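You operate a simulated robot arm through the tools that you are given. There is no shell and no other tool. Be economical: measure what you need, move in short steps, check, and stop when the job is done.

You are at the controls of a simulated robot arm. One attempt, no reset.

JOB
Wipe the old paste off the lapping plate, then brush the card's paste on its middle.
Fine: use the black pad and the black brush; put both back. Set down upright: black brush. A coat counts when it lies all over at full strength: go over it till it gets no stronger. What is to be rubbed or washed off counts as gone when no trace of it is left.

The check looks at the end state, three seconds after you hand in, the way a careful person would. Anything else that was tipped, shoved, dropped, spilled or broken makes it a failure.

ROBOT AND FRAMES
A 6-joint arm with a two-finger gripper, on a carriage that runs on a rail from [3, 597] to [-8, -1743] (x, y) and turns from -117 to 215 degrees about z. Base frame: it is fixed where the carriage stands at the start and does not move with it; the origin is on the floor, on the carriage's upright axis, x ahead of it, y to its left, z up. Units: mm, degrees, N and s.
Its first joint turns from -166.0 to 166.0 degrees. Places, roughly: black pad (5x4x4 cm) [900, 300, 1000]; lapping plate [800, 500, 1000]. Payload 2.54 kg.
The TCP is the grasp point between the finger pads, 23 mm short of the fingertips. In the tool frame z runs along the fingers and y along their closing line. The gripper opens to 126 mm. The gripper's body begins 82 mm behind the TCP.
Orientation is told as [roll, pitch, yaw] about the base's x, y, z axes, in that order, counted from this pose: with the fingers straight down and closing along the base's y, the tool's x points along the base's -x, its y along +y and its z along -z.

CONTROLS
- The arm moves only by the tool jog_arm. Its argument "rows" is a list of rows, each a list of 7 numbers: the opening, from 0 (shut) to 1 (fully open), then the shift along the tool's x, y, z in mm, then the turn, a rotation vector about the tool's x, y, z in degrees. In form: [[fingers, x, y, z, ax, ay, az], ...]. A call has 1 to 12 rows; each row is the pose to reach, as a shift and turn from the pose commanded when the call began, along the tool's axes at that moment. Each row takes 0.2 s and may step no farther than 50 mm and 8.6 degrees from the row before; otherwise, or with a gripper value out of range, the whole call is refused. A pose out of reach is approached as far as the arm can. The call stops where the force on the tool passes 40 N (or 10 N more than at its start, if that is more) or the arm is blocked; 0.2 s more then pass. Each finger halts on what it meets, pressing with about 26 N; the grip force reading is that of the motor and also rises with nothing between the fingers. The clock runs only during rows and for 0.2 s after the last one: add rows that repeat a pose to give the fingers time. The reply holds the time, the measured pose of the TCP, the force on the tool along the base axes, the opening and the grip force, in the units named above and with some noise, with the torque about the TCP (base axes, N m) and any sound that the robot's microphone picked up.
- Cameras (640 x 400 px; columns grow to the right, rows downward): "scene" is now at [66.8, 194.9, 1618.6]; the picture's right is [-0.05, -1.00, 0.00], its down [-0.64, 0.03, -0.77] and it looks along [0.77, -0.04, -0.64] (base axes); focal length 295 px, centre (320, 200). "wrist" rides on the gripper at [82, 14, -122] in the tool frame; the picture's right is [-0.17, 0.99, 0.00], its down [-0.79, -0.13, -0.60] and it looks along [-0.59, -0.10, 0.80] (tool axes); focal length 243 px, centre (320, 200). There is no depth. A picture from a camera that has moved, and an enlarged one, comes with that camera's place and axes in the base frame and with its lens.
- capture(camera): a new picture of that camera. The clock stands still meanwhile.
- slide_trunk(by): slides the trunk up (or, below 0, down) by that many mm; the arm and the scene camera ride with it, the base frame stays. It gives what a move gives, with no picture.
- base_move(legs): drives the robot by 1 to 6 legs, each [ahead, left, turn to the left] in mm, mm and degrees, along the robot's own axes; the way and the turn of a leg run together, so that a leg with both is an arc; at most 1500 mm and 180 degrees a leg. The arm and the cameras ride along, it lands a little off, and it stops where it bumps. It keeps to its track: a leg is cut to what the track allows. It gives what a move gives.
- head_to(pan, tilt): turns the head with the scene camera to pan (to the left, within 120 degrees either way) and tilt (down, from -29 to 69), counted from straight ahead of the robot. It gives what a move gives.
- zoom(camera, box): a new picture of the part [left, top, right, bottom] of that camera's present view, enlarged. The clock stands still meanwhile.
- sign_off(): hands the job in; it is judged then, once.

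Work in short steps. Places have to be worked out from the pictures, the camera data and where the tool is seen: move nearer, look again, correct. Check each grasp and each placing, and mend what went wrong. You have 120 turns and 98 pictures in all, those below and enlarged ones among them. Open the gripper and draw the arm clear of the work before you hand the job in, unless the task says otherwise; then end with one line.

The tools are called after ">>>" as name(argument=value, ...) on one line, values as JSON. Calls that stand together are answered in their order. jog_arm: Moves the arm, as the interface text tells. Its arguments: {"type":"object","properties":{"rows":{"type":"array","items":{"type":"array","items":{"type":"number"}}}},"required":["rows"]} The other tools are called the same way: slide_trunk (by) slides the trunk up or down; base_move (legs) drives the base; head_to (pan, tilt) turns the head that bears the scene camera; capture (camera) takes a picture; zoom (camera, box) takes an enlarged picture of a part of a camera's view; sign_off () hands the job in.

At the start:

```text
time_s: 0.0
tcp_pos: [379.0, 137.5, 1256.4]
tcp_rot: [0.1, 0.1, 0.1]
force: [0.5, 0.2, 0.1]
ft_torque: [0.01, 0.02, -0.01]
width: 126.0
gripper_force: 0.1
trunk travel left (down, up): [-425.0, 65.0]
robot x, y, heading: [0.6, -1.2, -0.1]
head pan, tilt: [-3.1, 39.9]
```

scene: 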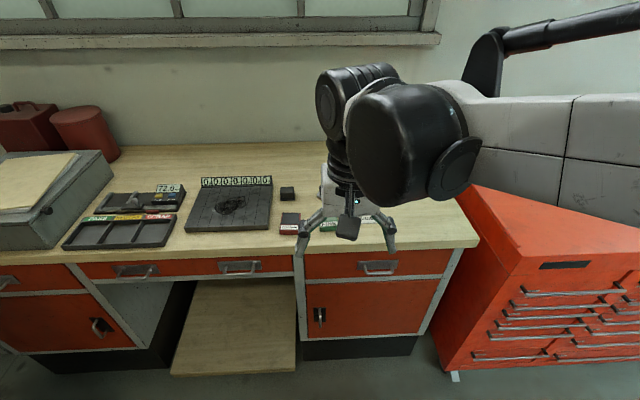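
wrist: 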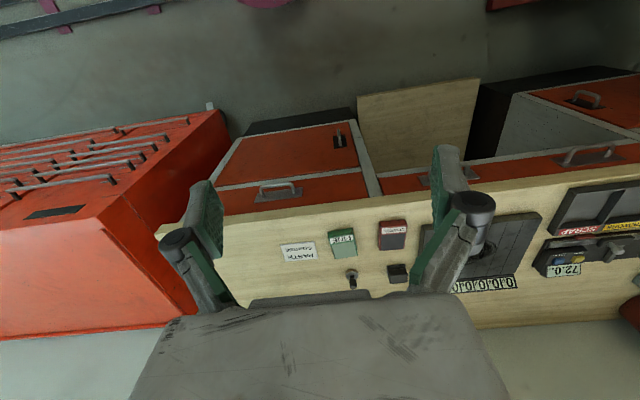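

I start by zooming the two views to identify the objects on the bench.

>>> zoom(camera="scene", box=[50, 150, 290, 300])

>>> zoom(camera="wrist", box=[240, 180, 560, 380])

```text
2.67 times, centred on (170, 225) of scene
camera zoom: at [66.8, 194.9, 1618.6], right [-0.05, -1.0, 0.0], down [-0.64, 0.03, -0.77], along [0.77, -0.04, -0.64], focal length 786 px, centre (720, 133)
```

zoom: 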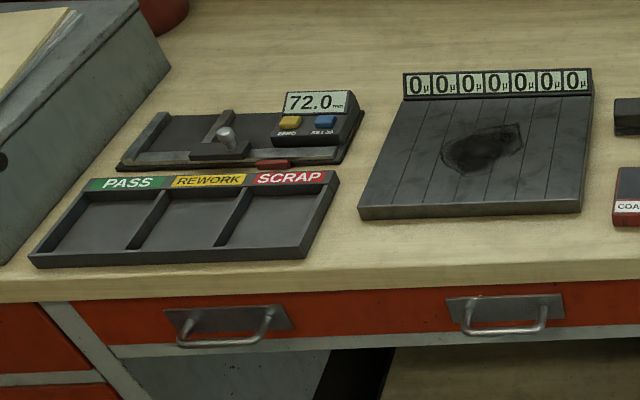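

```text
2.00 times, centred on (400, 280) of wrist
camera zoom: at [296.1, 151.2, 1377.6], right [0.17, 0.99, 0.0], down [0.79, -0.13, 0.6], along [0.59, -0.1, -0.8], focal length 485 px, centre (160, 40)
```

zoom: 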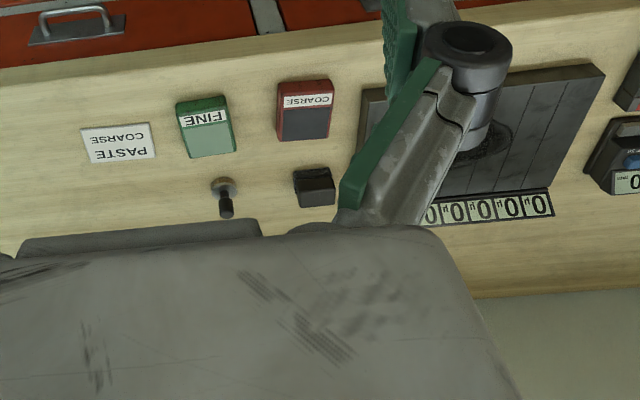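

The card reads "PASTE COARSE"; tins FINE (green) and COARSE (red) stand near the front, with the black brush and pad behind them. I'll drive the carriage 250 mm left to bring the work within comfortable reach, then look again.

>>> base_move(legs=[[0, 250, 0]])

>>> capture(camera="scene")

>>> capture(camera="wrist")

```text
time_s: 1.8
tcp_pos: [380.4, 384.2, 1256.7]
tcp_rot: [0.1, 0.0, 0.1]
force: [0.5, -0.1, 0.7]
ft_torque: [-0.02, 0.0, -0.02]
width: 125.8
gripper_force: 0.0
trunk travel left (down, up): [-425.0, 65.0]
robot x, y, heading: [-1.9, 248.7, 0.1]
head pan, tilt: [-3.1, 39.9]
```

```text
93 pictures are left
camera scene: at [67.6, 441.5, 1618.6], right [-0.05, -1.0, 0.0], down [-0.64, 0.03, -0.77], along [0.77, -0.04, -0.64], focal length 295 px, centre (320, 200)
```

scene: 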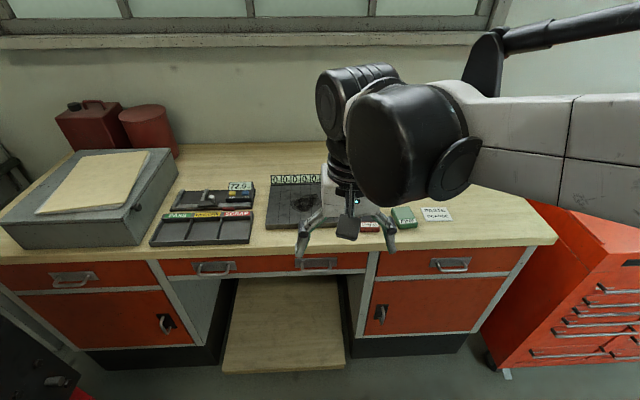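

```text
92 pictures are left
camera wrist: at [297.0, 398.1, 1377.5], right [0.16, 0.99, 0.0], down [0.79, -0.13, 0.6], along [0.59, -0.1, -0.8], focal length 243 px, centre (320, 200)
```

wrist: 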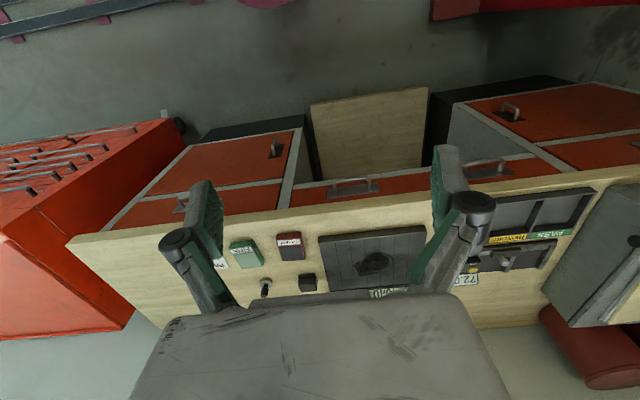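

Now I'll advance the arm about 200 mm and up slightly so the wrist camera sees the items from closer.

>>> jog_arm(rows=[[1, -45, -20, 0, 0, 0, 0], [1, -90, -40, 0, 0, 0, 0], [1, -135, -60, 0, 0, 0, 0], [1, -180, -80, 0, 0, 0, 0], [1, -220, -100, 0, 0, 0, 0]])

>>> capture(camera="wrist")

>>> capture(camera="scene")

```text
time_s: 3.0
tcp_pos: [603.8, 287.0, 1256.1]
tcp_rot: [-0.1, 0.0, 0.1]
force: [0.1, 0.3, 1.1]
ft_torque: [0.0, 0.01, -0.02]
width: 125.8
gripper_force: 0.2
trunk travel left (down, up): [-425.0, 65.0]
robot x, y, heading: [1.4, 245.1, 0.2]
head pan, tilt: [-3.1, 39.9]
```

```text
91 pictures are left
camera wrist: at [521.6, 300.3, 1377.3], right [0.16, 0.99, 0.0], down [0.79, -0.13, 0.6], along [0.59, -0.1, -0.8], focal length 243 px, centre (320, 200)
```

wrist: 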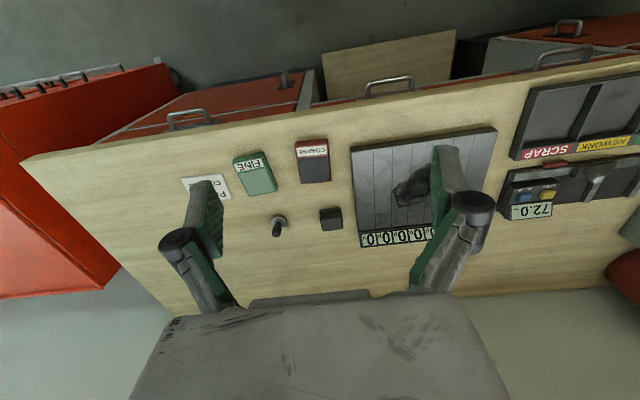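

```text
90 pictures are left
camera scene: at [68.0, 440.8, 1618.6], right [-0.05, -1.0, 0.0], down [-0.64, 0.03, -0.77], along [0.77, -0.04, -0.64], focal length 295 px, centre (320, 200)
```

scene: 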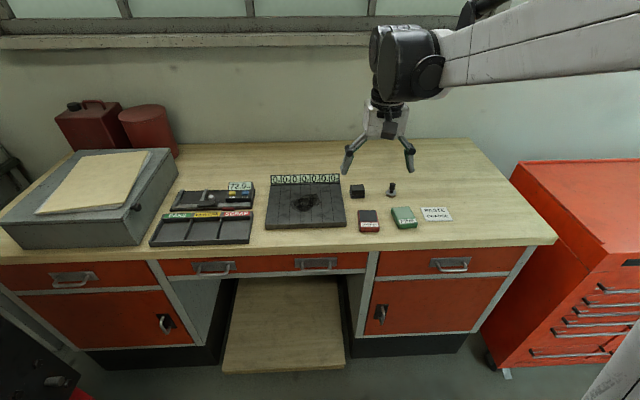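

>>> zoom(camera="scene", box=[340, 160, 468, 240])

>>> zoom(camera="scene", box=[252, 160, 380, 240])

>>> zoom(camera="wrist", box=[220, 110, 380, 260])

```text
5.00 times, centred on (404, 200) of scene
camera zoom: at [68.0, 440.8, 1618.6], right [-0.05, -1.0, 0.0], down [-0.64, 0.03, -0.77], along [0.77, -0.04, -0.64], focal length 1473 px, centre (-100, 200)
```

zoom: 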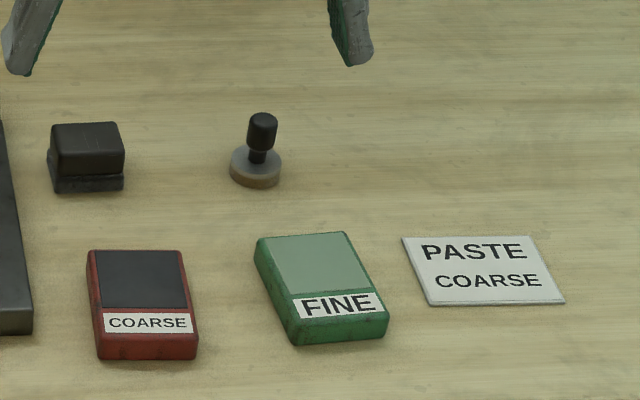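

```text
5.00 times, centred on (316, 200) of scene
camera zoom: at [68.0, 440.8, 1618.6], right [-0.05, -1.0, 0.0], down [-0.64, 0.03, -0.77], along [0.77, -0.04, -0.64], focal length 1473 px, centre (340, 200)
```

zoom: 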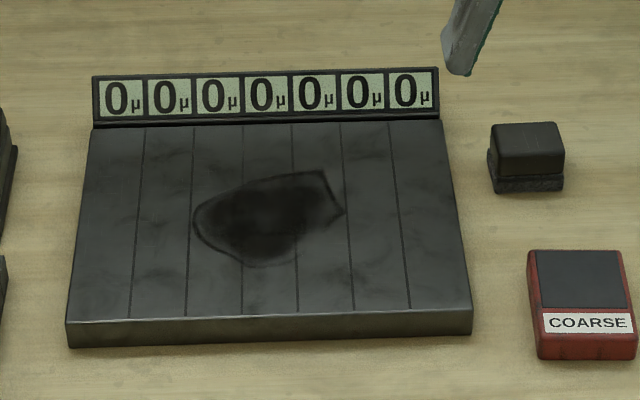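

```text
2.67 times, centred on (300, 185) of wrist
camera zoom: at [521.6, 300.3, 1377.3], right [0.16, 0.99, 0.0], down [0.79, -0.13, 0.6], along [0.59, -0.1, -0.8], focal length 647 px, centre (373, 240)
```

zoom: 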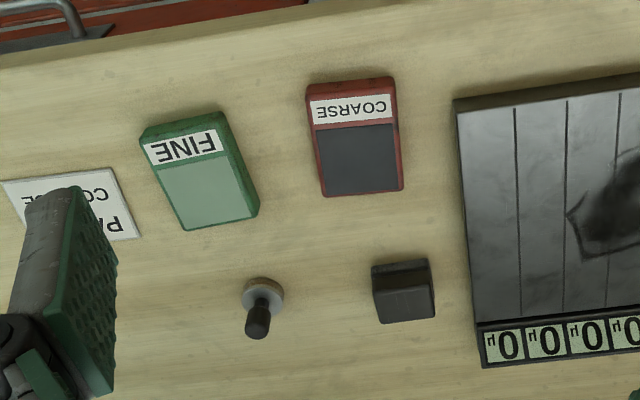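

The tins are open paste pads; the red is coarse. I estimate the black pad near (882, 265, ~960) and the brush near (871, 148). I'll descend above the pad for a closer view.

>>> jog_arm(rows=[[1, -40, -3, 20, 0, 0, 0], [1, -80, -6, 40, 0, 0, 0], [1, -120, -9, 65, 0, 0, 0], [1, -160, -12, 95, 0, 0, 0], [1, -200, -16, 120, 0, 0, 0], [1, -240, -20, 140, 0, 0, 0], [1, -270, -22, 170, 0, 0, 0]])

>>> capture(camera="wrist")

>>> capture(camera="scene")

```text
time_s: 4.6
tcp_pos: [870.1, 262.2, 1083.7]
tcp_rot: [-0.1, -0.1, 0.2]
force: [0.2, 0.8, -0.1]
ft_torque: [-0.02, -0.02, 0.02]
width: 125.7
gripper_force: 0.0
trunk travel left (down, up): [-425.0, 65.0]
robot x, y, heading: [1.4, 243.0, -0.1]
head pan, tilt: [-3.1, 39.9]
```

```text
86 pictures are left
camera wrist: at [788.8, 275.9, 1205.8], right [0.16, 0.99, 0.0], down [0.79, -0.13, 0.6], along [0.59, -0.1, -0.8], focal length 243 px, centre (320, 200)
```

wrist: 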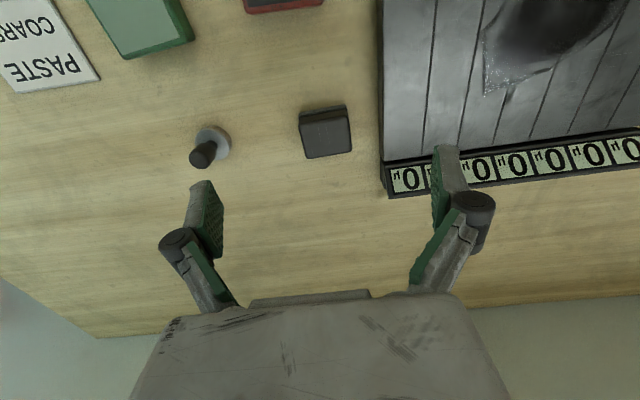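

```text
85 pictures are left
camera scene: at [68.0, 441.0, 1618.5], right [-0.05, -1.0, 0.0], down [-0.64, 0.03, -0.77], along [0.77, -0.04, -0.64], focal length 295 px, centre (320, 200)
```

scene: 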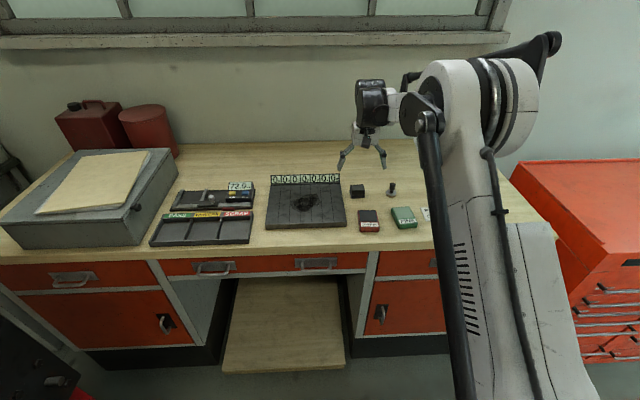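

The pad top is around (873, 268, 1001), square to the axes. I narrow the fingers to ~70 mm (to clear the plate edge), descend to just above it and check.

>>> jog_arm(rows=[[0.56, -2, 6, 15, 0, 0, 0], [0.56, -3, 6, 40, 0, 0, 0], [0.56, -3, 6, 40, 0, 0, 0], [0.56, -3, 6, 40, 0, 0, 0]])

>>> capture(camera="wrist")

>>> zoom(camera="scene", box=[300, 120, 428, 200])

```text
time_s: 5.6
tcp_pos: [871.6, 267.8, 1046.2]
tcp_rot: [0.0, 0.1, 0.0]
force: [-0.4, 0.4, 0.3]
ft_torque: [0.0, -0.03, 0.02]
width: 70.6
gripper_force: 0.0
trunk travel left (down, up): [-425.0, 65.0]
robot x, y, heading: [2.2, 247.2, 0.2]
head pan, tilt: [-3.1, 39.9]
```

```text
84 pictures are left
camera wrist: at [789.0, 281.4, 1166.5], right [0.16, 0.99, 0.0], down [0.79, -0.13, 0.6], along [0.59, -0.1, -0.8], focal length 243 px, centre (320, 200)
```

wrist: 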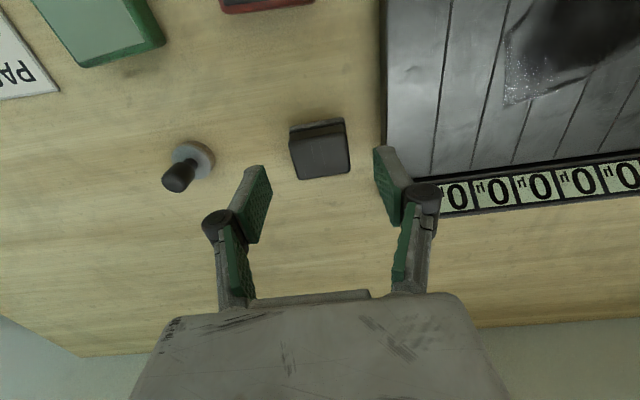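

```text
5.00 times, centred on (364, 160) of scene
camera zoom: at [67.1, 441.0, 1618.7], right [-0.05, -1.0, 0.0], down [-0.64, 0.03, -0.77], along [0.77, -0.04, -0.64], focal length 1473 px, centre (100, 400)
```

zoom: 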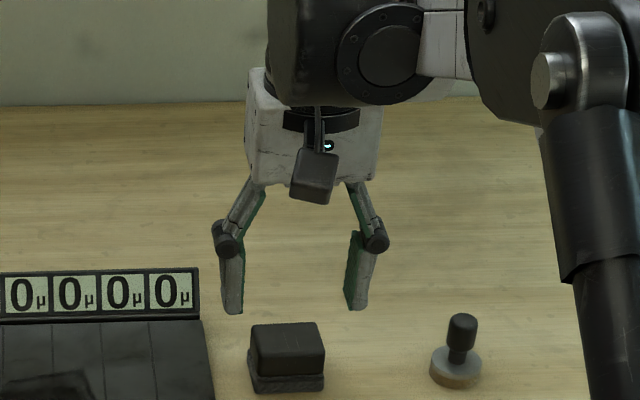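

Fingers straddle the pad centrally. Descend to about z 995 and close.

>>> jog_arm(rows=[[0.56, 0, 0, 20, 0, 0, 0], [0.56, -1, 0, 36, 0, 0, 0], [0.56, -1, 0, 51, 0, 0, 0], [0.56, -1, 0, 51, 0, 0, 0], [0.3, -1, 0, 51, 0, 0, 0], [0.3, -1, 0, 51, 0, 0, 0], [0.3, -1, 0, 51, 0, 0, 0]])

>>> zoom(camera="scene", box=[300, 140, 428, 220])

```text
time_s: 7.2
tcp_pos: [875.2, 268.7, 994.9]
tcp_rot: [0.0, 0.0, 0.1]
force: [1.0, 1.1, -0.2]
ft_torque: [-0.01, -0.03, 0.0]
width: 47.5
gripper_force: 26.6
trunk travel left (down, up): [-425.0, 65.0]
robot x, y, heading: [-3.4, 243.6, 0.1]
head pan, tilt: [-3.1, 39.9]
```

```text
5.00 times, centred on (364, 180) of scene
camera zoom: at [67.6, 441.0, 1618.6], right [-0.05, -1.0, 0.0], down [-0.64, 0.03, -0.77], along [0.77, -0.04, -0.64], focal length 1473 px, centre (100, 300)
```

zoom: 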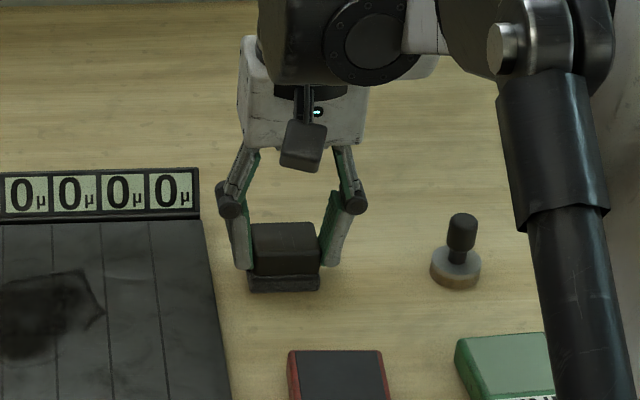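

Gripped (47.5 mm). Lift it 60 mm, carry over to the stain's near-right corner (plate approx x 726–924, y 324–573, stain x 768–866, y 398–501).

>>> jog_arm(rows=[[0.3, 0, 0, -20, 0, 0, 0], [0.3, 0, 0, -60, 0, 0, 0], [0.3, 10, 45, -65, 0, 0, 0], [0.3, 30, 90, -65, 0, 0, 0], [0.3, 60, 125, -65, 0, 0, 0], [0.3, 95, 135, -65, 0, 0, 0], [0.3, 95, 135, -65, 0, 0, 0]])

>>> capture(camera="wrist")

>>> zoom(camera="scene", box=[242, 150, 370, 230])

```text
time_s: 8.8
tcp_pos: [776.2, 402.6, 1058.5]
tcp_rot: [-0.1, 0.0, 0.0]
force: [-0.5, 1.2, 0.3]
ft_torque: [0.0, 0.0, -0.01]
width: 38.1
gripper_force: 0.1
trunk travel left (down, up): [-425.0, 65.0]
robot x, y, heading: [-0.7, 243.2, 0.1]
head pan, tilt: [-3.1, 39.9]
```

```text
81 pictures are left
camera wrist: at [693.7, 416.1, 1179.1], right [0.16, 0.99, 0.0], down [0.79, -0.13, 0.6], along [0.59, -0.1, -0.8], focal length 243 px, centre (320, 200)
```

wrist: 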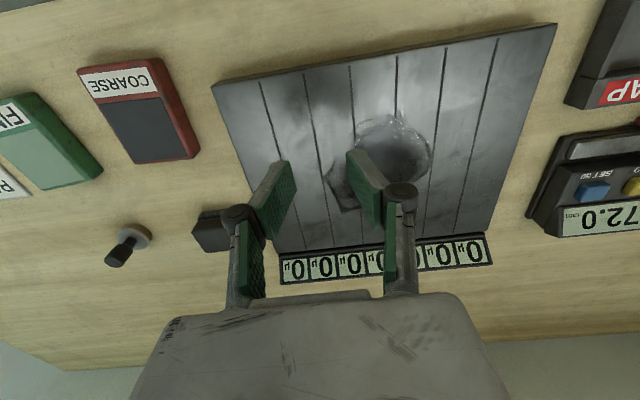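

```text
5.00 times, centred on (306, 190) of scene
camera zoom: at [67.1, 440.9, 1618.6], right [-0.05, -1.0, 0.0], down [-0.64, 0.03, -0.77], along [0.77, -0.04, -0.64], focal length 1473 px, centre (390, 250)
```

zoom: 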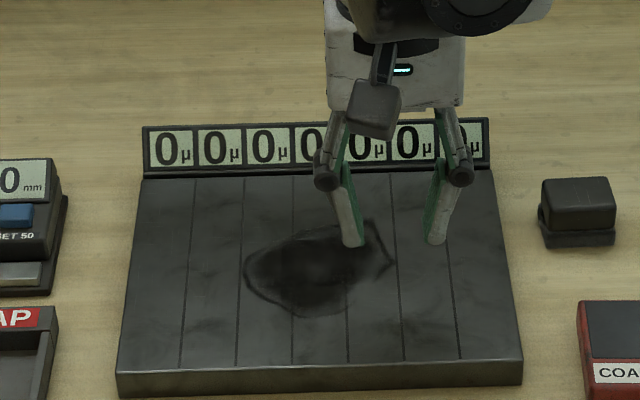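

The pad slipped out (fingers went to 38 mm); it still stands at its place. I go back above it, open, and look.

>>> jog_arm(rows=[[0.56, -45, -40, 0, 0, 0, 0], [0.56, -85, -85, 0, 0, 0, 0], [0.56, -97, -134, 0, 0, 0, 0], [0.56, -97, -134, 0, 0, 0, 0], [0.56, -97, -134, 0, 0, 0, 0]])

>>> zoom(camera="wrist", box=[200, 80, 440, 230])

>>> zoom(camera="scene", box=[318, 155, 398, 205])

```text
refused: row 1 steps farther than a row can; nothing moved
```

```text
2.67 times, centred on (320, 155) of wrist
camera zoom: at [693.7, 416.1, 1179.1], right [0.16, 0.99, 0.0], down [0.79, -0.13, 0.6], along [0.59, -0.1, -0.8], focal length 647 px, centre (320, 320)
```

zoom: 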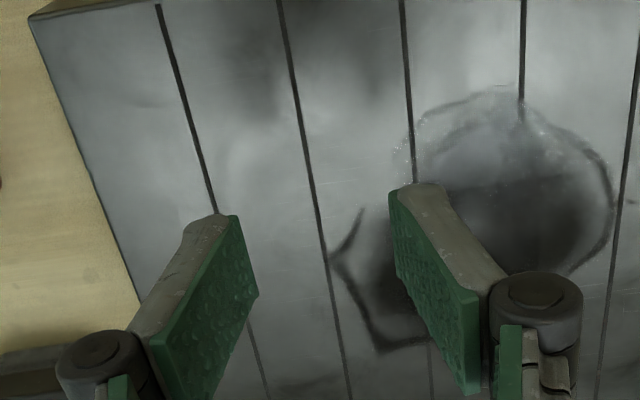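

```text
8.00 times, centred on (358, 180) of scene
camera zoom: at [67.1, 440.9, 1618.6], right [-0.05, -1.0, 0.0], down [-0.64, 0.03, -0.77], along [0.77, -0.04, -0.64], focal length 2357 px, centre (16, 360)
```

zoom: 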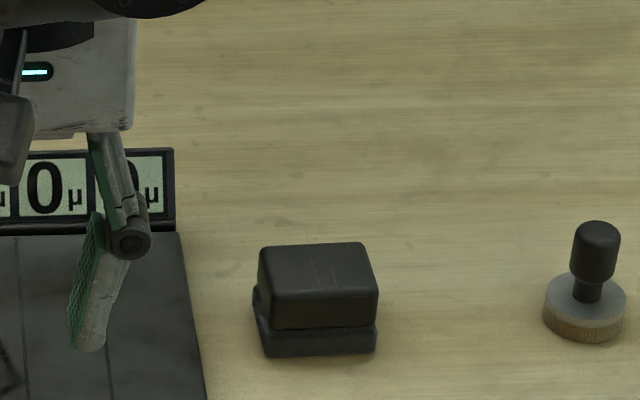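

>>> jog_arm(rows=[[0.56, -25, -40, 0, 0, 0, 0], [0.56, -50, -80, 0, 0, 0, 0], [0.56, -75, -110, 0, 0, 0, 0], [0.56, -97, -134, 0, 0, 0, 0], [0.56, -97, -134, 0, 0, 0, 0]])

>>> zoom(camera="wrist", box=[200, 80, 440, 230])

>>> zoom(camera="scene", box=[318, 155, 398, 205])

```text
time_s: 10.0
tcp_pos: [875.6, 269.5, 1061.1]
tcp_rot: [-0.1, 0.0, 0.1]
force: [0.3, 0.4, 0.3]
ft_torque: [0.01, 0.06, -0.01]
width: 70.5
gripper_force: 0.1
trunk travel left (down, up): [-425.0, 65.0]
robot x, y, heading: [-2.7, 245.2, 0.3]
head pan, tilt: [-3.1, 39.9]
```

```text
2.67 times, centred on (320, 155) of wrist
camera zoom: at [793.4, 283.5, 1182.2], right [0.16, 0.99, 0.0], down [0.79, -0.13, 0.6], along [0.59, -0.1, -0.8], focal length 647 px, centre (320, 320)
```

zoom: 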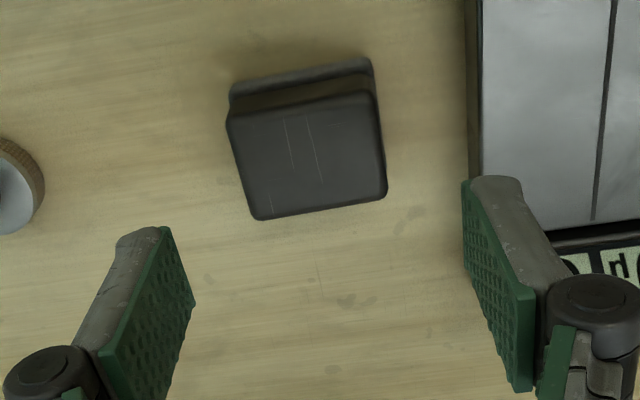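

```text
8.00 times, centred on (358, 180) of scene
camera zoom: at [68.1, 440.9, 1618.6], right [-0.05, -1.0, 0.0], down [-0.64, 0.03, -0.77], along [0.77, -0.04, -0.64], focal length 2357 px, centre (16, 360)
```

zoom: 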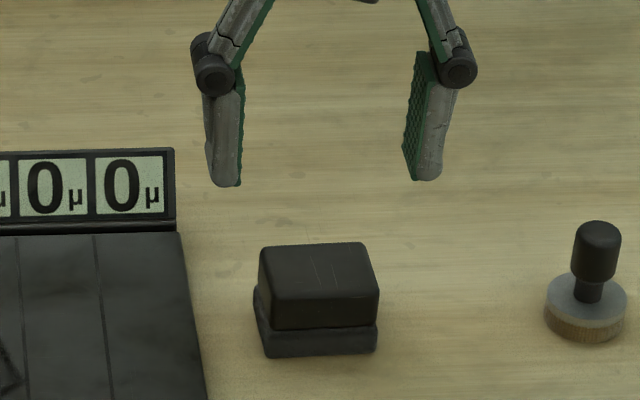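

Pad still upright, top perhaps ~990, so my grip was shallow. I descend ~9 mm deeper, watching for force, then close fully.

>>> jog_arm(rows=[[0.56, 2, -1, 30, 0, 0, 0], [0.56, 3, -1, 55, 0, 0, 0], [0.56, 3, -1, 66, 0, 0, 0], [0.56, 3, -1, 71, 0, 0, 0], [0.56, 3, -1, 75, 0, 0, 0]])

>>> zoom(camera="scene", box=[318, 155, 398, 205])

```text
time_s: 11.2
tcp_pos: [873.7, 269.3, 985.0]
tcp_rot: [-0.1, 0.0, 0.2]
force: [0.2, -0.5, 1.2]
ft_torque: [0.01, 0.01, -0.07]
width: 70.4
gripper_force: 0.1
trunk travel left (down, up): [-425.0, 65.0]
robot x, y, heading: [0.2, 246.2, 0.2]
head pan, tilt: [-3.1, 39.9]
```

```text
8.00 times, centred on (358, 180) of scene
camera zoom: at [67.6, 441.0, 1618.6], right [-0.05, -1.0, 0.0], down [-0.64, 0.03, -0.77], along [0.77, -0.04, -0.64], focal length 2357 px, centre (16, 360)
```

zoom: 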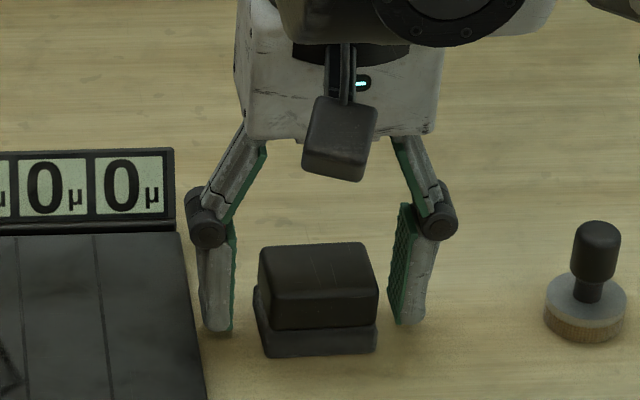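

Tips are ~5 mm above the bench here. I close fully (command 0) and lift only 15 mm to test the hold.

>>> jog_arm(rows=[[0.4, 0, 0, -3, 0, 0, 0], [0.2, 0, 0, -3, 0, 0, 0], [0, 0, 0, -3, 0, 0, 0], [0, 0, 0, -3, 0, 0, 0], [0, 0, 0, -3, 0, 0, 0]])

>>> jog_arm(rows=[[0, 0, 0, -4, 0, 0, 0], [0, 0, 0, -8, 0, 0, 0], [0, 0, 0, -12, 0, 0, 0], [0, 0, 0, -15, 0, 0, 0]])

>>> zoom(camera="scene", box=[318, 155, 398, 205])

```text
time_s: 12.4
tcp_pos: [874.9, 269.9, 988.0]
tcp_rot: [0.0, 0.0, 0.1]
force: [0.1, 0.1, 0.4]
ft_torque: [-0.01, 0.01, -0.01]
width: 47.8
gripper_force: 25.8
trunk travel left (down, up): [-425.0, 65.0]
robot x, y, heading: [3.7, 244.6, 0.1]
head pan, tilt: [-3.1, 39.9]
```

```text
time_s: 13.4
tcp_pos: [871.8, 269.4, 1003.5]
tcp_rot: [0.1, 0.0, 0.1]
force: [-0.1, 0.0, -1.3]
ft_torque: [-0.02, -0.01, -0.03]
width: 47.8
gripper_force: 25.5
trunk travel left (down, up): [-425.0, 65.0]
robot x, y, heading: [1.4, 249.7, 0.3]
head pan, tilt: [-3.1, 39.9]
```

```text
8.00 times, centred on (358, 180) of scene
camera zoom: at [67.6, 441.0, 1618.6], right [-0.05, -1.0, 0.0], down [-0.64, 0.03, -0.77], along [0.77, -0.04, -0.64], focal length 2357 px, centre (16, 360)
```

zoom: 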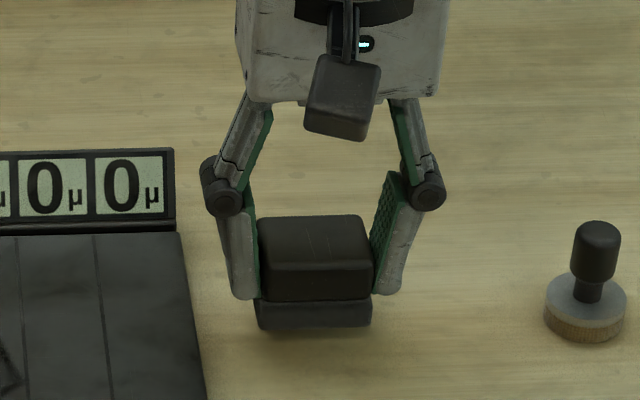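

Held at 47.8 mm. Now carry gently to above the stain.

>>> jog_arm(rows=[[0, 0, 0, -15, 0, 0, 0], [0, 0, 5, -32, 0, 0, 0], [0, 8, 30, -42, 0, 0, 0], [0, 20, 58, -45, 0, 0, 0], [0, 35, 86, -45, 0, 0, 0], [0, 60, 110, -45, 0, 0, 0], [0, 84, 128, -45, 0, 0, 0], [0, 98, 136, -45, 0, 0, 0], [0, 98, 136, -45, 0, 0, 0]])

>>> capture(camera="wrist")

>>> zoom(camera="scene", box=[242, 150, 370, 230])

```text
time_s: 15.4
tcp_pos: [774.7, 403.5, 1050.5]
tcp_rot: [0.0, 0.0, 0.0]
force: [0.2, 0.4, 0.2]
ft_torque: [0.03, -0.01, 0.0]
width: 47.6
gripper_force: 25.8
trunk travel left (down, up): [-425.0, 65.0]
robot x, y, heading: [1.7, 245.8, 0.1]
head pan, tilt: [-3.1, 39.9]
```

```text
73 pictures are left
camera wrist: at [692.2, 418.2, 1171.6], right [0.16, 0.99, 0.0], down [0.79, -0.13, 0.6], along [0.59, -0.1, -0.8], focal length 243 px, centre (320, 200)
```

wrist: 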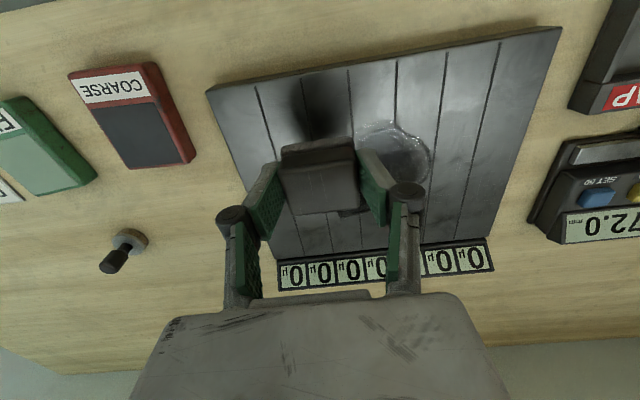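

```text
5.00 times, centred on (306, 190) of scene
camera zoom: at [67.4, 441.1, 1618.6], right [-0.05, -1.0, 0.0], down [-0.64, 0.03, -0.77], along [0.77, -0.04, -0.64], focal length 1473 px, centre (390, 250)
```

zoom: 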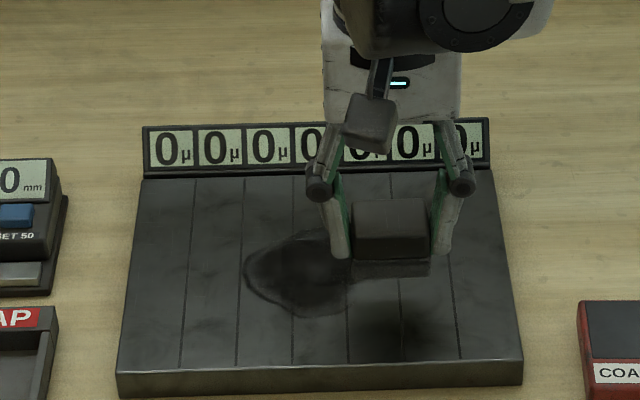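

Pad held. Now lower gently towards contact on the plate.

>>> jog_arm(rows=[[0, 0, 0, 15, 0, 0, 0], [0, 0, 0, 28, 0, 0, 0], [0, 0, 0, 33, 0, 0, 0], [0, 0, 0, 35, 0, 0, 0]])

```text
time_s: 16.4
tcp_pos: [775.6, 404.8, 1013.4]
tcp_rot: [0.0, 0.0, 0.1]
force: [-0.3, -0.1, -1.0]
ft_torque: [-0.01, 0.01, -0.01]
width: 47.6
gripper_force: 26.3
trunk travel left (down, up): [-425.0, 65.0]
robot x, y, heading: [3.1, 246.0, 0.2]
head pan, tilt: [-3.1, 39.9]
```

No contact yet; lower in 1.5 mm steps.

>>> jog_arm(rows=[[0, 0, 0, 1.5, 0, 0, 0], [0, 0, 0, 3, 0, 0, 0]])

>>> jog_arm(rows=[[0, 0, 0, 1.5, 0, 0, 0], [0, 0, 0, 3, 0, 0, 0]])

```text
time_s: 17.0
tcp_pos: [774.9, 404.9, 1011.6]
tcp_rot: [0.0, -0.1, 0.1]
force: [6.2, -1.2, 20.3]
ft_torque: [-0.05, -0.18, 0.03]
width: 47.8
gripper_force: 25.5
trunk travel left (down, up): [-425.0, 65.0]
robot x, y, heading: [3.7, 248.0, 0.3]
head pan, tilt: [-3.1, 39.9]
```

```text
time_s: 17.6
tcp_pos: [773.6, 404.5, 1010.3]
tcp_rot: [0.1, -0.2, 0.1]
force: [-2.8, -0.2, 19.5]
ft_torque: [0.05, 0.31, -0.01]
width: 47.7
gripper_force: 25.8
trunk travel left (down, up): [-425.0, 65.0]
robot x, y, heading: [-2.0, 246.4, 0.2]
head pan, tilt: [-3.1, 39.9]
stopped in row 2: the force on the tool passed its limit at 44 N (the readings are from after the stop); the commanded pose is now the measured one
```

Contact at TCP ~1011. Back off ~1 mm for moderate pressure and sweep along y across the stain's near edge.

>>> jog_arm(rows=[[0, 0, 0, -1, 0, 0, 0], [0, 0, 20, -1, 0, 0, 0], [0, 0, 40, -1, 0, 0, 0], [0, 0, 60, -1, 0, 0, 0], [0, 0, 80, -1, 0, 0, 0], [0, 0, 100, -1, 0, 0, 0]])

>>> capture(camera="wrist")

>>> zoom(camera="scene", box=[242, 150, 370, 230])

```text
time_s: 19.0
tcp_pos: [774.6, 505.9, 1010.0]
tcp_rot: [0.1, -0.1, 0.1]
force: [-0.8, -1.3, 12.6]
ft_torque: [-0.07, 0.1, -0.01]
width: 47.8
gripper_force: 25.9
trunk travel left (down, up): [-425.0, 65.0]
robot x, y, heading: [1.9, 249.6, -0.0]
head pan, tilt: [-3.1, 39.9]
```

```text
71 pictures are left
camera wrist: at [691.1, 519.5, 1131.7], right [0.16, 0.99, 0.0], down [0.79, -0.13, 0.6], along [0.59, -0.1, -0.8], focal length 243 px, centre (320, 200)
```

wrist: 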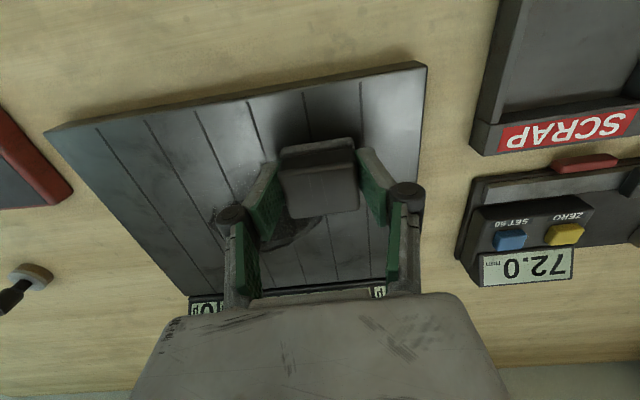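

```text
5.00 times, centred on (306, 190) of scene
camera zoom: at [66.5, 440.4, 1618.7], right [-0.05, -1.0, 0.0], down [-0.64, 0.03, -0.77], along [0.77, -0.04, -0.64], focal length 1473 px, centre (390, 250)
```

zoom: 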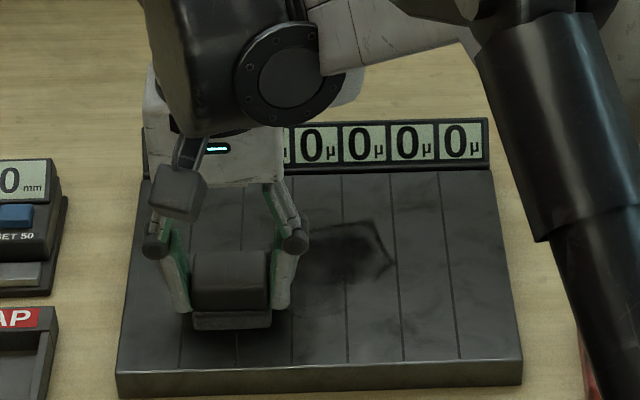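

The wipe removes paste well. Continue with lanes at x ≈ 798 and back.

>>> jog_arm(rows=[[0, -12, 3, 0, 0, 0, 0], [0, -24, 3, 0, 0, 0, 0], [0, -24, -17, 0, 0, 0, 0], [0, -24, -37, 0, 0, 0, 0], [0, -24, -57, 0, 0, 0, 0], [0, -24, -77, 0, 0, 0, 0], [0, -24, -97, 0, 0, 0, 0], [0, -24, -117, 0, 0, 0, 0], [0, -36, -117, 0, 0, 0, 0], [0, -48, -117, 0, 0, 0, 0]])

>>> jog_arm(rows=[[0, 0, 20, 0, 0, 0, 0], [0, 0, 40, 0, 0, 0, 0], [0, 0, 60, 0, 0, 0, 0], [0, 0, 80, 0, 0, 0, 0], [0, 0, 100, 0, 0, 0, 0], [0, 0, 117, 0, 0, 0, 0], [0, -12, 117, 0, 0, 0, 0], [0, -24, 117, 0, 0, 0, 0]])

>>> jog_arm(rows=[[0, 0, -20, 0, 0, 0, 0], [0, 0, -40, 0, 0, 0, 0], [0, 0, -60, 0, 0, 0, 0], [0, 0, -80, 0, 0, 0, 0], [0, 0, -100, 0, 0, 0, 0], [0, 0, -117, 0, 0, 0, 0], [0, -12, -117, 0, 0, 0, 0], [0, -20, -117, 0, 0, 0, 0]])

>>> zoom(camera="scene", box=[242, 150, 370, 230])

```text
time_s: 21.2
tcp_pos: [822.8, 387.6, 1010.0]
tcp_rot: [0.0, -0.1, 0.0]
force: [-2.0, -2.0, 8.0]
ft_torque: [-0.04, 0.15, 0.0]
width: 47.6
gripper_force: 26.2
trunk travel left (down, up): [-425.0, 65.0]
robot x, y, heading: [3.0, 249.6, 0.3]
head pan, tilt: [-3.1, 39.9]
```

```text
time_s: 23.0
tcp_pos: [845.5, 503.5, 1010.3]
tcp_rot: [0.0, -0.1, 0.1]
force: [-2.0, -0.3, 3.8]
ft_torque: [0.03, 0.1, -0.02]
width: 47.6
gripper_force: 26.4
trunk travel left (down, up): [-425.0, 65.0]
robot x, y, heading: [2.4, 245.6, 0.2]
head pan, tilt: [-3.1, 39.9]
```

```text
time_s: 24.8
tcp_pos: [865.7, 387.1, 1010.3]
tcp_rot: [0.1, -0.1, 0.0]
force: [-0.6, -0.4, 1.5]
ft_torque: [0.01, 0.06, -0.03]
width: 47.5
gripper_force: 25.7
trunk travel left (down, up): [-425.0, 65.0]
robot x, y, heading: [0.2, 243.2, 0.2]
head pan, tilt: [-3.1, 39.9]
```

```text
5.00 times, centred on (306, 190) of scene
camera zoom: at [67.3, 440.8, 1618.5], right [-0.05, -1.0, 0.0], down [-0.64, 0.03, -0.77], along [0.77, -0.04, -0.64], focal length 1473 px, centre (390, 250)
```

zoom: 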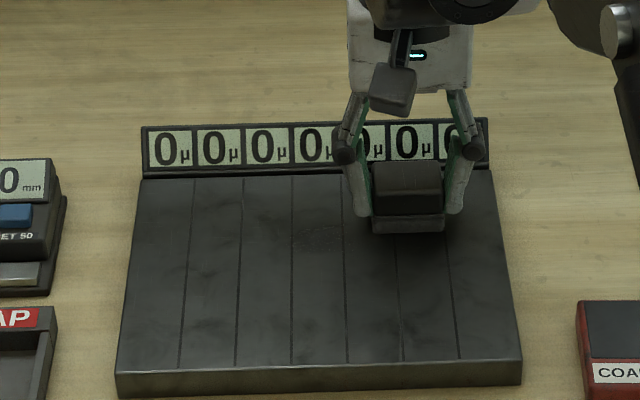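

Nearly gone; a faint trace may remain near the middle. Second pass back with a bit more pressure.

>>> jog_arm(rows=[[0, 0, 0, 1.3, 0, 0, 0], [0, 0, 20, 1.3, 0, 0, 0], [0, 0, 40, 1.3, 0, 0, 0], [0, 0, 60, 1.3, 0, 0, 0], [0, 0, 80, 1.3, 0, 0, 0], [0, 0, 100, 1.3, 0, 0, 0], [0, 0, 120, 1.3, 0, 0, 0], [0, 12, 120, 1.2, 0, 0, 0], [0, 24, 120, 1.1, 0, 0, 0]])

>>> jog_arm(rows=[[0, 0, -20, 0, 0, 0, 0], [0, 0, -40, 0, 0, 0, 0], [0, 0, -60, 0, 0, 0, 0], [0, 0, -80, 0, 0, 0, 0], [0, 0, -100, 0, 0, 0, 0], [0, 0, -120, 0, 0, 0, 0], [0, 12, -120, -0.2, 0, 0, 0], [0, 24, -120, -0.4, 0, 0, 0]])

>>> jog_arm(rows=[[0, 0, 20, 0, 0, 0, 0], [0, 0, 40, 0, 0, 0, 0], [0, 0, 60, 0, 0, 0, 0], [0, 0, 80, 0, 0, 0, 0], [0, 0, 100, 0, 0, 0, 0], [0, 0, 120, 0, 0, 0, 0], [0, 12, 120, -0.2, 0, 0, 0], [0, 24, 120, -0.4, 0, 0, 0]])

>>> jog_arm(rows=[[0, 0, -20, 0, 0, 0, 0], [0, 0, -40, 0, 0, 0, 0], [0, 0, -60, 0, 0, 0, 0], [0, 0, -80, 0, 0, 0, 0], [0, 0, -100, 0, 0, 0, 0], [0, 0, -120, 0, 0, 0, 0], [0, 12, -120, -0.2, 0, 0, 0], [0, 24, -120, -0.4, 0, 0, 0]])

```text
time_s: 26.8
tcp_pos: [843.1, 506.7, 1011.6]
tcp_rot: [0.0, -0.1, 0.1]
force: [0.4, 0.3, 12.4]
ft_torque: [0.03, -0.05, 0.01]
width: 48.0
gripper_force: 26.2
trunk travel left (down, up): [-425.0, 65.0]
robot x, y, heading: [-3.7, 245.7, 0.1]
head pan, tilt: [-3.1, 39.9]
```

```text
time_s: 28.6
tcp_pos: [818.6, 386.5, 1010.4]
tcp_rot: [0.0, -0.1, 0.0]
force: [3.0, -2.7, 22.8]
ft_torque: [-0.03, -0.16, -0.04]
width: 47.3
gripper_force: 25.6
trunk travel left (down, up): [-425.0, 65.0]
robot x, y, heading: [2.1, 244.5, 0.1]
head pan, tilt: [-3.1, 39.9]
```

```text
time_s: 30.4
tcp_pos: [793.5, 510.7, 1010.5]
tcp_rot: [0.0, -0.1, 0.2]
force: [9.1, 1.5, 36.8]
ft_torque: [0.02, -0.31, 0.0]
width: 47.8
gripper_force: 25.5
trunk travel left (down, up): [-425.0, 65.0]
robot x, y, heading: [-0.3, 244.9, 0.1]
head pan, tilt: [-3.1, 39.9]
```

```text
time_s: 32.2
tcp_pos: [770.1, 385.3, 1009.4]
tcp_rot: [-0.1, -0.2, -0.1]
force: [9.5, -5.2, 41.1]
ft_torque: [-0.06, -0.28, -0.11]
width: 48.1
gripper_force: 26.4
trunk travel left (down, up): [-425.0, 65.0]
robot x, y, heading: [-0.4, 244.3, 0.1]
head pan, tilt: [-3.1, 39.9]
```

Force is at its limit; I lift straight up, move aside toward the front-right, and look at the plate.

>>> jog_arm(rows=[[0, 0, 0, -10, 0, 0, 0], [0, 0, 0, -40, 0, 0, 0], [0, 30, -30, -60, 0, 0, 0], [0, 60, -55, -70, 0, 0, 0], [0, 90, -75, -70, 0, 0, 0], [0, 90, -75, -70, 0, 0, 0]])

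>>> zoom(camera="scene", box=[258, 165, 354, 225])

>>> zoom(camera="wrist", box=[320, 100, 640, 300])

```text
time_s: 33.6
tcp_pos: [679.8, 314.5, 1081.6]
tcp_rot: [0.0, -0.1, 0.0]
force: [-0.3, -0.5, -1.0]
ft_torque: [0.01, -0.03, 0.02]
width: 47.7
gripper_force: 25.5
trunk travel left (down, up): [-425.0, 65.0]
robot x, y, heading: [0.4, 246.1, 0.2]
head pan, tilt: [-3.1, 39.9]
```

```text
6.67 times, centred on (306, 195) of scene
camera zoom: at [66.8, 440.7, 1618.7], right [-0.05, -1.0, 0.0], down [-0.64, 0.03, -0.77], along [0.77, -0.04, -0.64], focal length 1964 px, centre (413, 233)
```

zoom: 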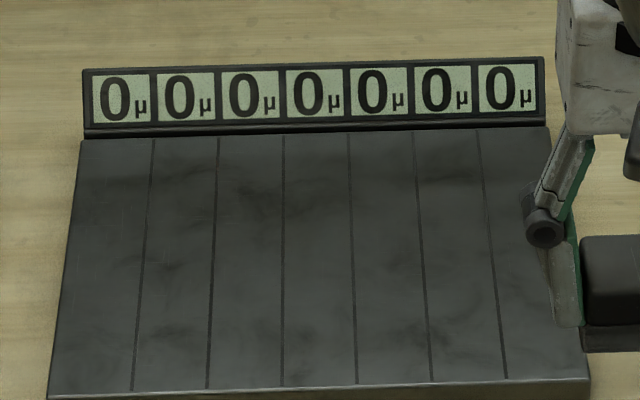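

```text
2.00 times, centred on (480, 200) of wrist
camera zoom: at [597.0, 327.5, 1202.2], right [0.16, 0.99, 0.0], down [0.79, -0.13, 0.6], along [0.59, -0.1, -0.8], focal length 485 px, centre (0, 200)
```

zoom: 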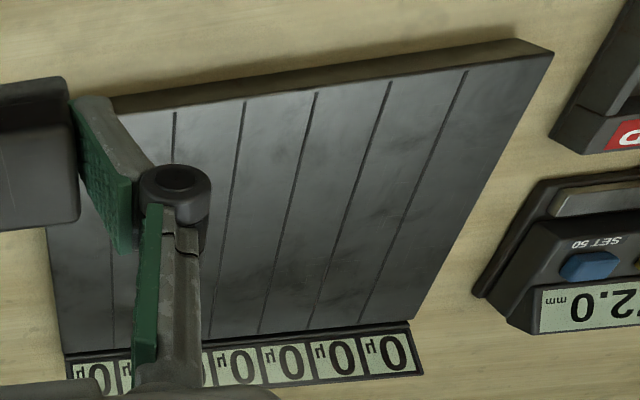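

>>> zoom(camera="scene", box=[280, 182, 336, 217])

```text
11.43 times, centred on (308, 200) of scene
camera zoom: at [66.8, 440.7, 1618.7], right [-0.05, -1.0, 0.0], down [-0.64, 0.03, -0.77], along [0.77, -0.04, -0.64], focal length 3367 px, centre (457, 206)
```

zoom: 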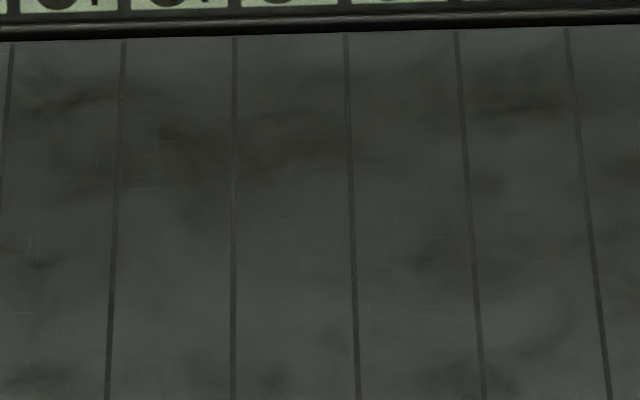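

A faint darker arc near the back edge of the old stain might be a residue, so I'll give the back half another pass.

>>> jog_arm(rows=[[0, -35, 25, 0, 0, 0, 0], [0, -75, 50, 10, 0, 0, 0], [0, -115, 70, 20, 0, 0, 0], [0, -155, 78, 40, 0, 0, 0], [0, -180, 78, 60, 0, 0, 0], [0, -185, 78, 68, 0, 0, 0], [0, -185, 78, 70, 0, 0, 0]])

>>> jog_arm(rows=[[0, 0, 0, 1, 0, 0, 0], [0, 0, 0, 2, 0, 0, 0]])

```text
time_s: 35.2
tcp_pos: [866.1, 390.2, 1011.6]
tcp_rot: [0.0, -0.1, 0.2]
force: [0.5, 0.6, 5.1]
ft_torque: [0.05, 0.0, 0.0]
width: 47.4
gripper_force: 26.6
trunk travel left (down, up): [-425.0, 65.0]
robot x, y, heading: [3.9, 249.6, 0.1]
head pan, tilt: [-3.1, 39.9]
```

```text
time_s: 35.8
tcp_pos: [865.9, 390.2, 1011.1]
tcp_rot: [0.0, -0.2, 0.1]
force: [10.8, 0.9, 31.3]
ft_torque: [0.0, -0.28, 0.0]
width: 47.8
gripper_force: 25.5
trunk travel left (down, up): [-425.0, 65.0]
robot x, y, heading: [-0.4, 248.9, 0.3]
head pan, tilt: [-3.1, 39.9]
```

>>> jog_arm(rows=[[0, 0, 0, -0.8, 0, 0, 0], [0, 0, 20, -0.8, 0, 0, 0], [0, 0, 40, -0.8, 0, 0, 0], [0, 0, 60, -0.8, 0, 0, 0], [0, 0, 80, -0.8, 0, 0, 0], [0, 0, 100, -0.8, 0, 0, 0], [0, 0, 120, -0.8, 0, 0, 0], [0, 10, 120, -0.9, 0, 0, 0], [0, 20, 120, -1, 0, 0, 0]])

>>> jog_arm(rows=[[0, 0, -20, 0, 0, 0, 0], [0, 0, -40, 0, 0, 0, 0], [0, 0, -60, 0, 0, 0, 0], [0, 0, -80, 0, 0, 0, 0], [0, 0, -100, 0, 0, 0, 0], [0, 0, -120, 0, 0, 0, 0], [0, 10, -120, -0.2, 0, 0, 0], [0, 20, -120, -0.4, 0, 0, 0]])

>>> jog_arm(rows=[[0, 0, 20, -0.4, 0, 0, 0], [0, 0, 40, -0.4, 0, 0, 0], [0, 0, 60, -0.4, 0, 0, 0], [0, 0, 80, -0.4, 0, 0, 0], [0, 0, 100, -0.4, 0, 0, 0], [0, 0, 120, -0.4, 0, 0, 0], [0, 12, 120, -0.8, 0, 0, 0], [0, 24, 120, -1.2, 0, 0, 0]])

>>> jog_arm(rows=[[0, 0, -20, 0, 0, 0, 0], [0, 0, -40, 0, 0, 0, 0], [0, 0, -60, 0, 0, 0, 0], [0, 0, -80, 0, 0, 0, 0], [0, 0, -100, 0, 0, 0, 0], [0, 0, -120, 0, 0, 0, 0], [0, 0, -120, -20, 0, 0, 0], [0, 0, -120, -60, 0, 0, 0], [0, 20, -160, -70, 0, 0, 0], [0, 40, -190, -70, 0, 0, 0]])

>>> zoom(camera="scene", box=[280, 182, 336, 217])

>>> capture(camera="wrist")

```text
time_s: 37.8
tcp_pos: [844.5, 512.7, 1009.9]
tcp_rot: [0.2, -0.2, 0.1]
force: [5.1, 1.9, 28.0]
ft_torque: [0.07, -0.17, 0.0]
width: 47.8
gripper_force: 26.1
trunk travel left (down, up): [-425.0, 65.0]
robot x, y, heading: [1.4, 246.2, 0.0]
head pan, tilt: [-3.1, 39.9]
```

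```text
time_s: 39.6
tcp_pos: [825.4, 388.4, 1009.5]
tcp_rot: [-0.1, -0.1, -0.1]
force: [6.4, -3.2, 25.3]
ft_torque: [-0.14, -0.18, -0.04]
width: 47.9
gripper_force: 26.3
trunk travel left (down, up): [-425.0, 65.0]
robot x, y, heading: [3.2, 243.8, 0.3]
head pan, tilt: [-3.1, 39.9]
```

```text
time_s: 41.4
tcp_pos: [799.6, 509.1, 1009.9]
tcp_rot: [0.0, -0.1, 0.1]
force: [-1.5, -0.3, 6.7]
ft_torque: [-0.03, 0.04, 0.02]
width: 47.6
gripper_force: 25.8
trunk travel left (down, up): [-425.0, 65.0]
robot x, y, heading: [-1.7, 250.0, 0.2]
head pan, tilt: [-3.1, 39.9]
```

```text
time_s: 43.6
tcp_pos: [761.6, 321.0, 1080.0]
tcp_rot: [0.1, -0.1, 0.1]
force: [-0.5, 0.0, -0.4]
ft_torque: [0.01, 0.02, 0.02]
width: 47.7
gripper_force: 26.7
trunk travel left (down, up): [-425.0, 65.0]
robot x, y, heading: [-1.1, 245.0, -0.0]
head pan, tilt: [-3.1, 39.9]
```

```text
11.43 times, centred on (308, 200) of scene
camera zoom: at [67.2, 440.4, 1618.7], right [-0.05, -1.0, 0.0], down [-0.64, 0.03, -0.77], along [0.77, -0.04, -0.64], focal length 3367 px, centre (457, 206)
```

zoom: 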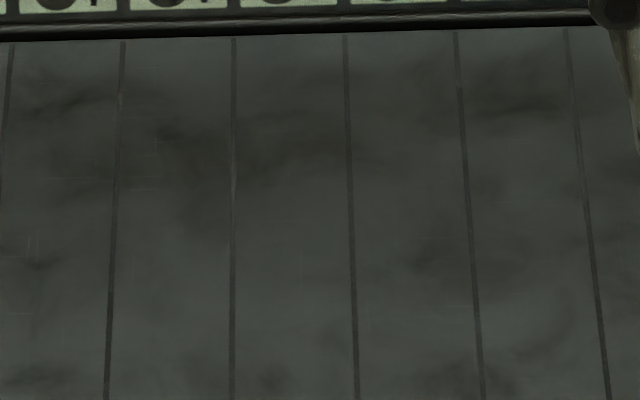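

```text
64 pictures are left
camera wrist: at [678.3, 334.6, 1200.9], right [0.16, 0.99, 0.0], down [0.79, -0.13, 0.6], along [0.59, -0.1, -0.8], focal length 243 px, centre (320, 200)
```

wrist: 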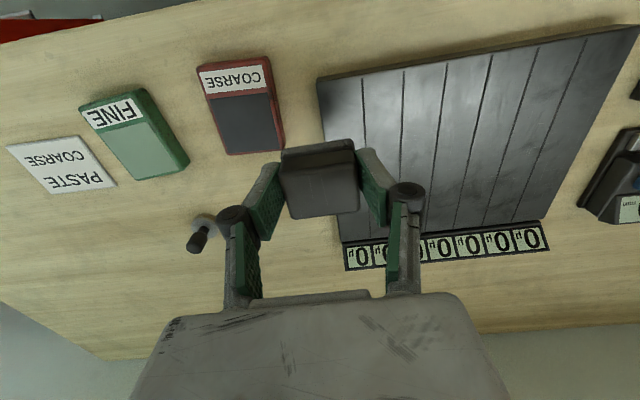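

Unchanged, so that's just the plate's mottling — the paste is gone. Return the pad to its place at (874, 269).

>>> jog_arm(rows=[[0, -30, -20, 0, 0, 0, 0], [0, -65, -40, 0, 0, 0, 0], [0, -100, -50, 5, 0, 0, 0], [0, -112, -52, 30, 0, 0, 0], [0, -112, -52, 60, 0, 0, 0], [0, -112, -52, 80, 0, 0, 0], [0, -112, -52, 88, 0, 0, 0], [0, -112, -52, 90, 0, 0, 0]])

>>> zoom(camera="scene", box=[318, 155, 398, 205])

```text
time_s: 45.4
tcp_pos: [872.3, 267.2, 990.3]
tcp_rot: [0.0, 0.0, 0.0]
force: [0.2, 0.6, -1.2]
ft_torque: [0.0, 0.03, -0.01]
width: 47.6
gripper_force: 26.1
trunk travel left (down, up): [-425.0, 65.0]
robot x, y, heading: [-1.4, 246.5, 0.1]
head pan, tilt: [-3.1, 39.9]
```

```text
8.00 times, centred on (358, 180) of scene
camera zoom: at [67.6, 440.9, 1618.6], right [-0.05, -1.0, 0.0], down [-0.64, 0.03, -0.77], along [0.77, -0.04, -0.64], focal length 2357 px, centre (16, 360)
```

zoom: 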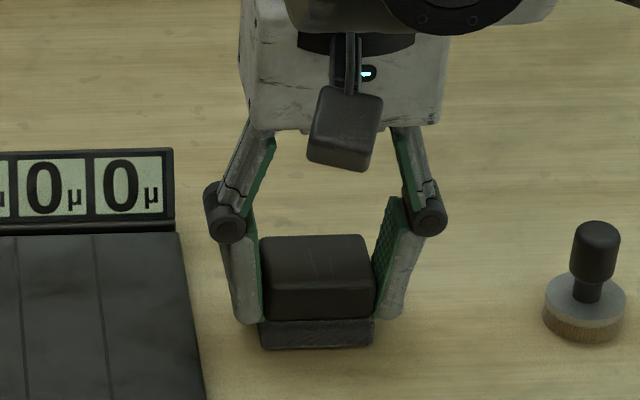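

Lower to contact and release.

>>> jog_arm(rows=[[0, 0, 0, 1, 0, 0, 0], [0, 0, 0, 2, 0, 0, 0], [0, 0, 0, 2.7, 0, 0, 0]])

```text
time_s: 46.2
tcp_pos: [872.8, 268.5, 988.0]
tcp_rot: [-0.1, 0.0, 0.1]
force: [0.2, 0.3, -0.5]
ft_torque: [-0.01, -0.01, 0.02]
width: 47.8
gripper_force: 25.7
trunk travel left (down, up): [-425.0, 65.0]
robot x, y, heading: [2.5, 246.4, -0.0]
head pan, tilt: [-3.1, 39.9]
```

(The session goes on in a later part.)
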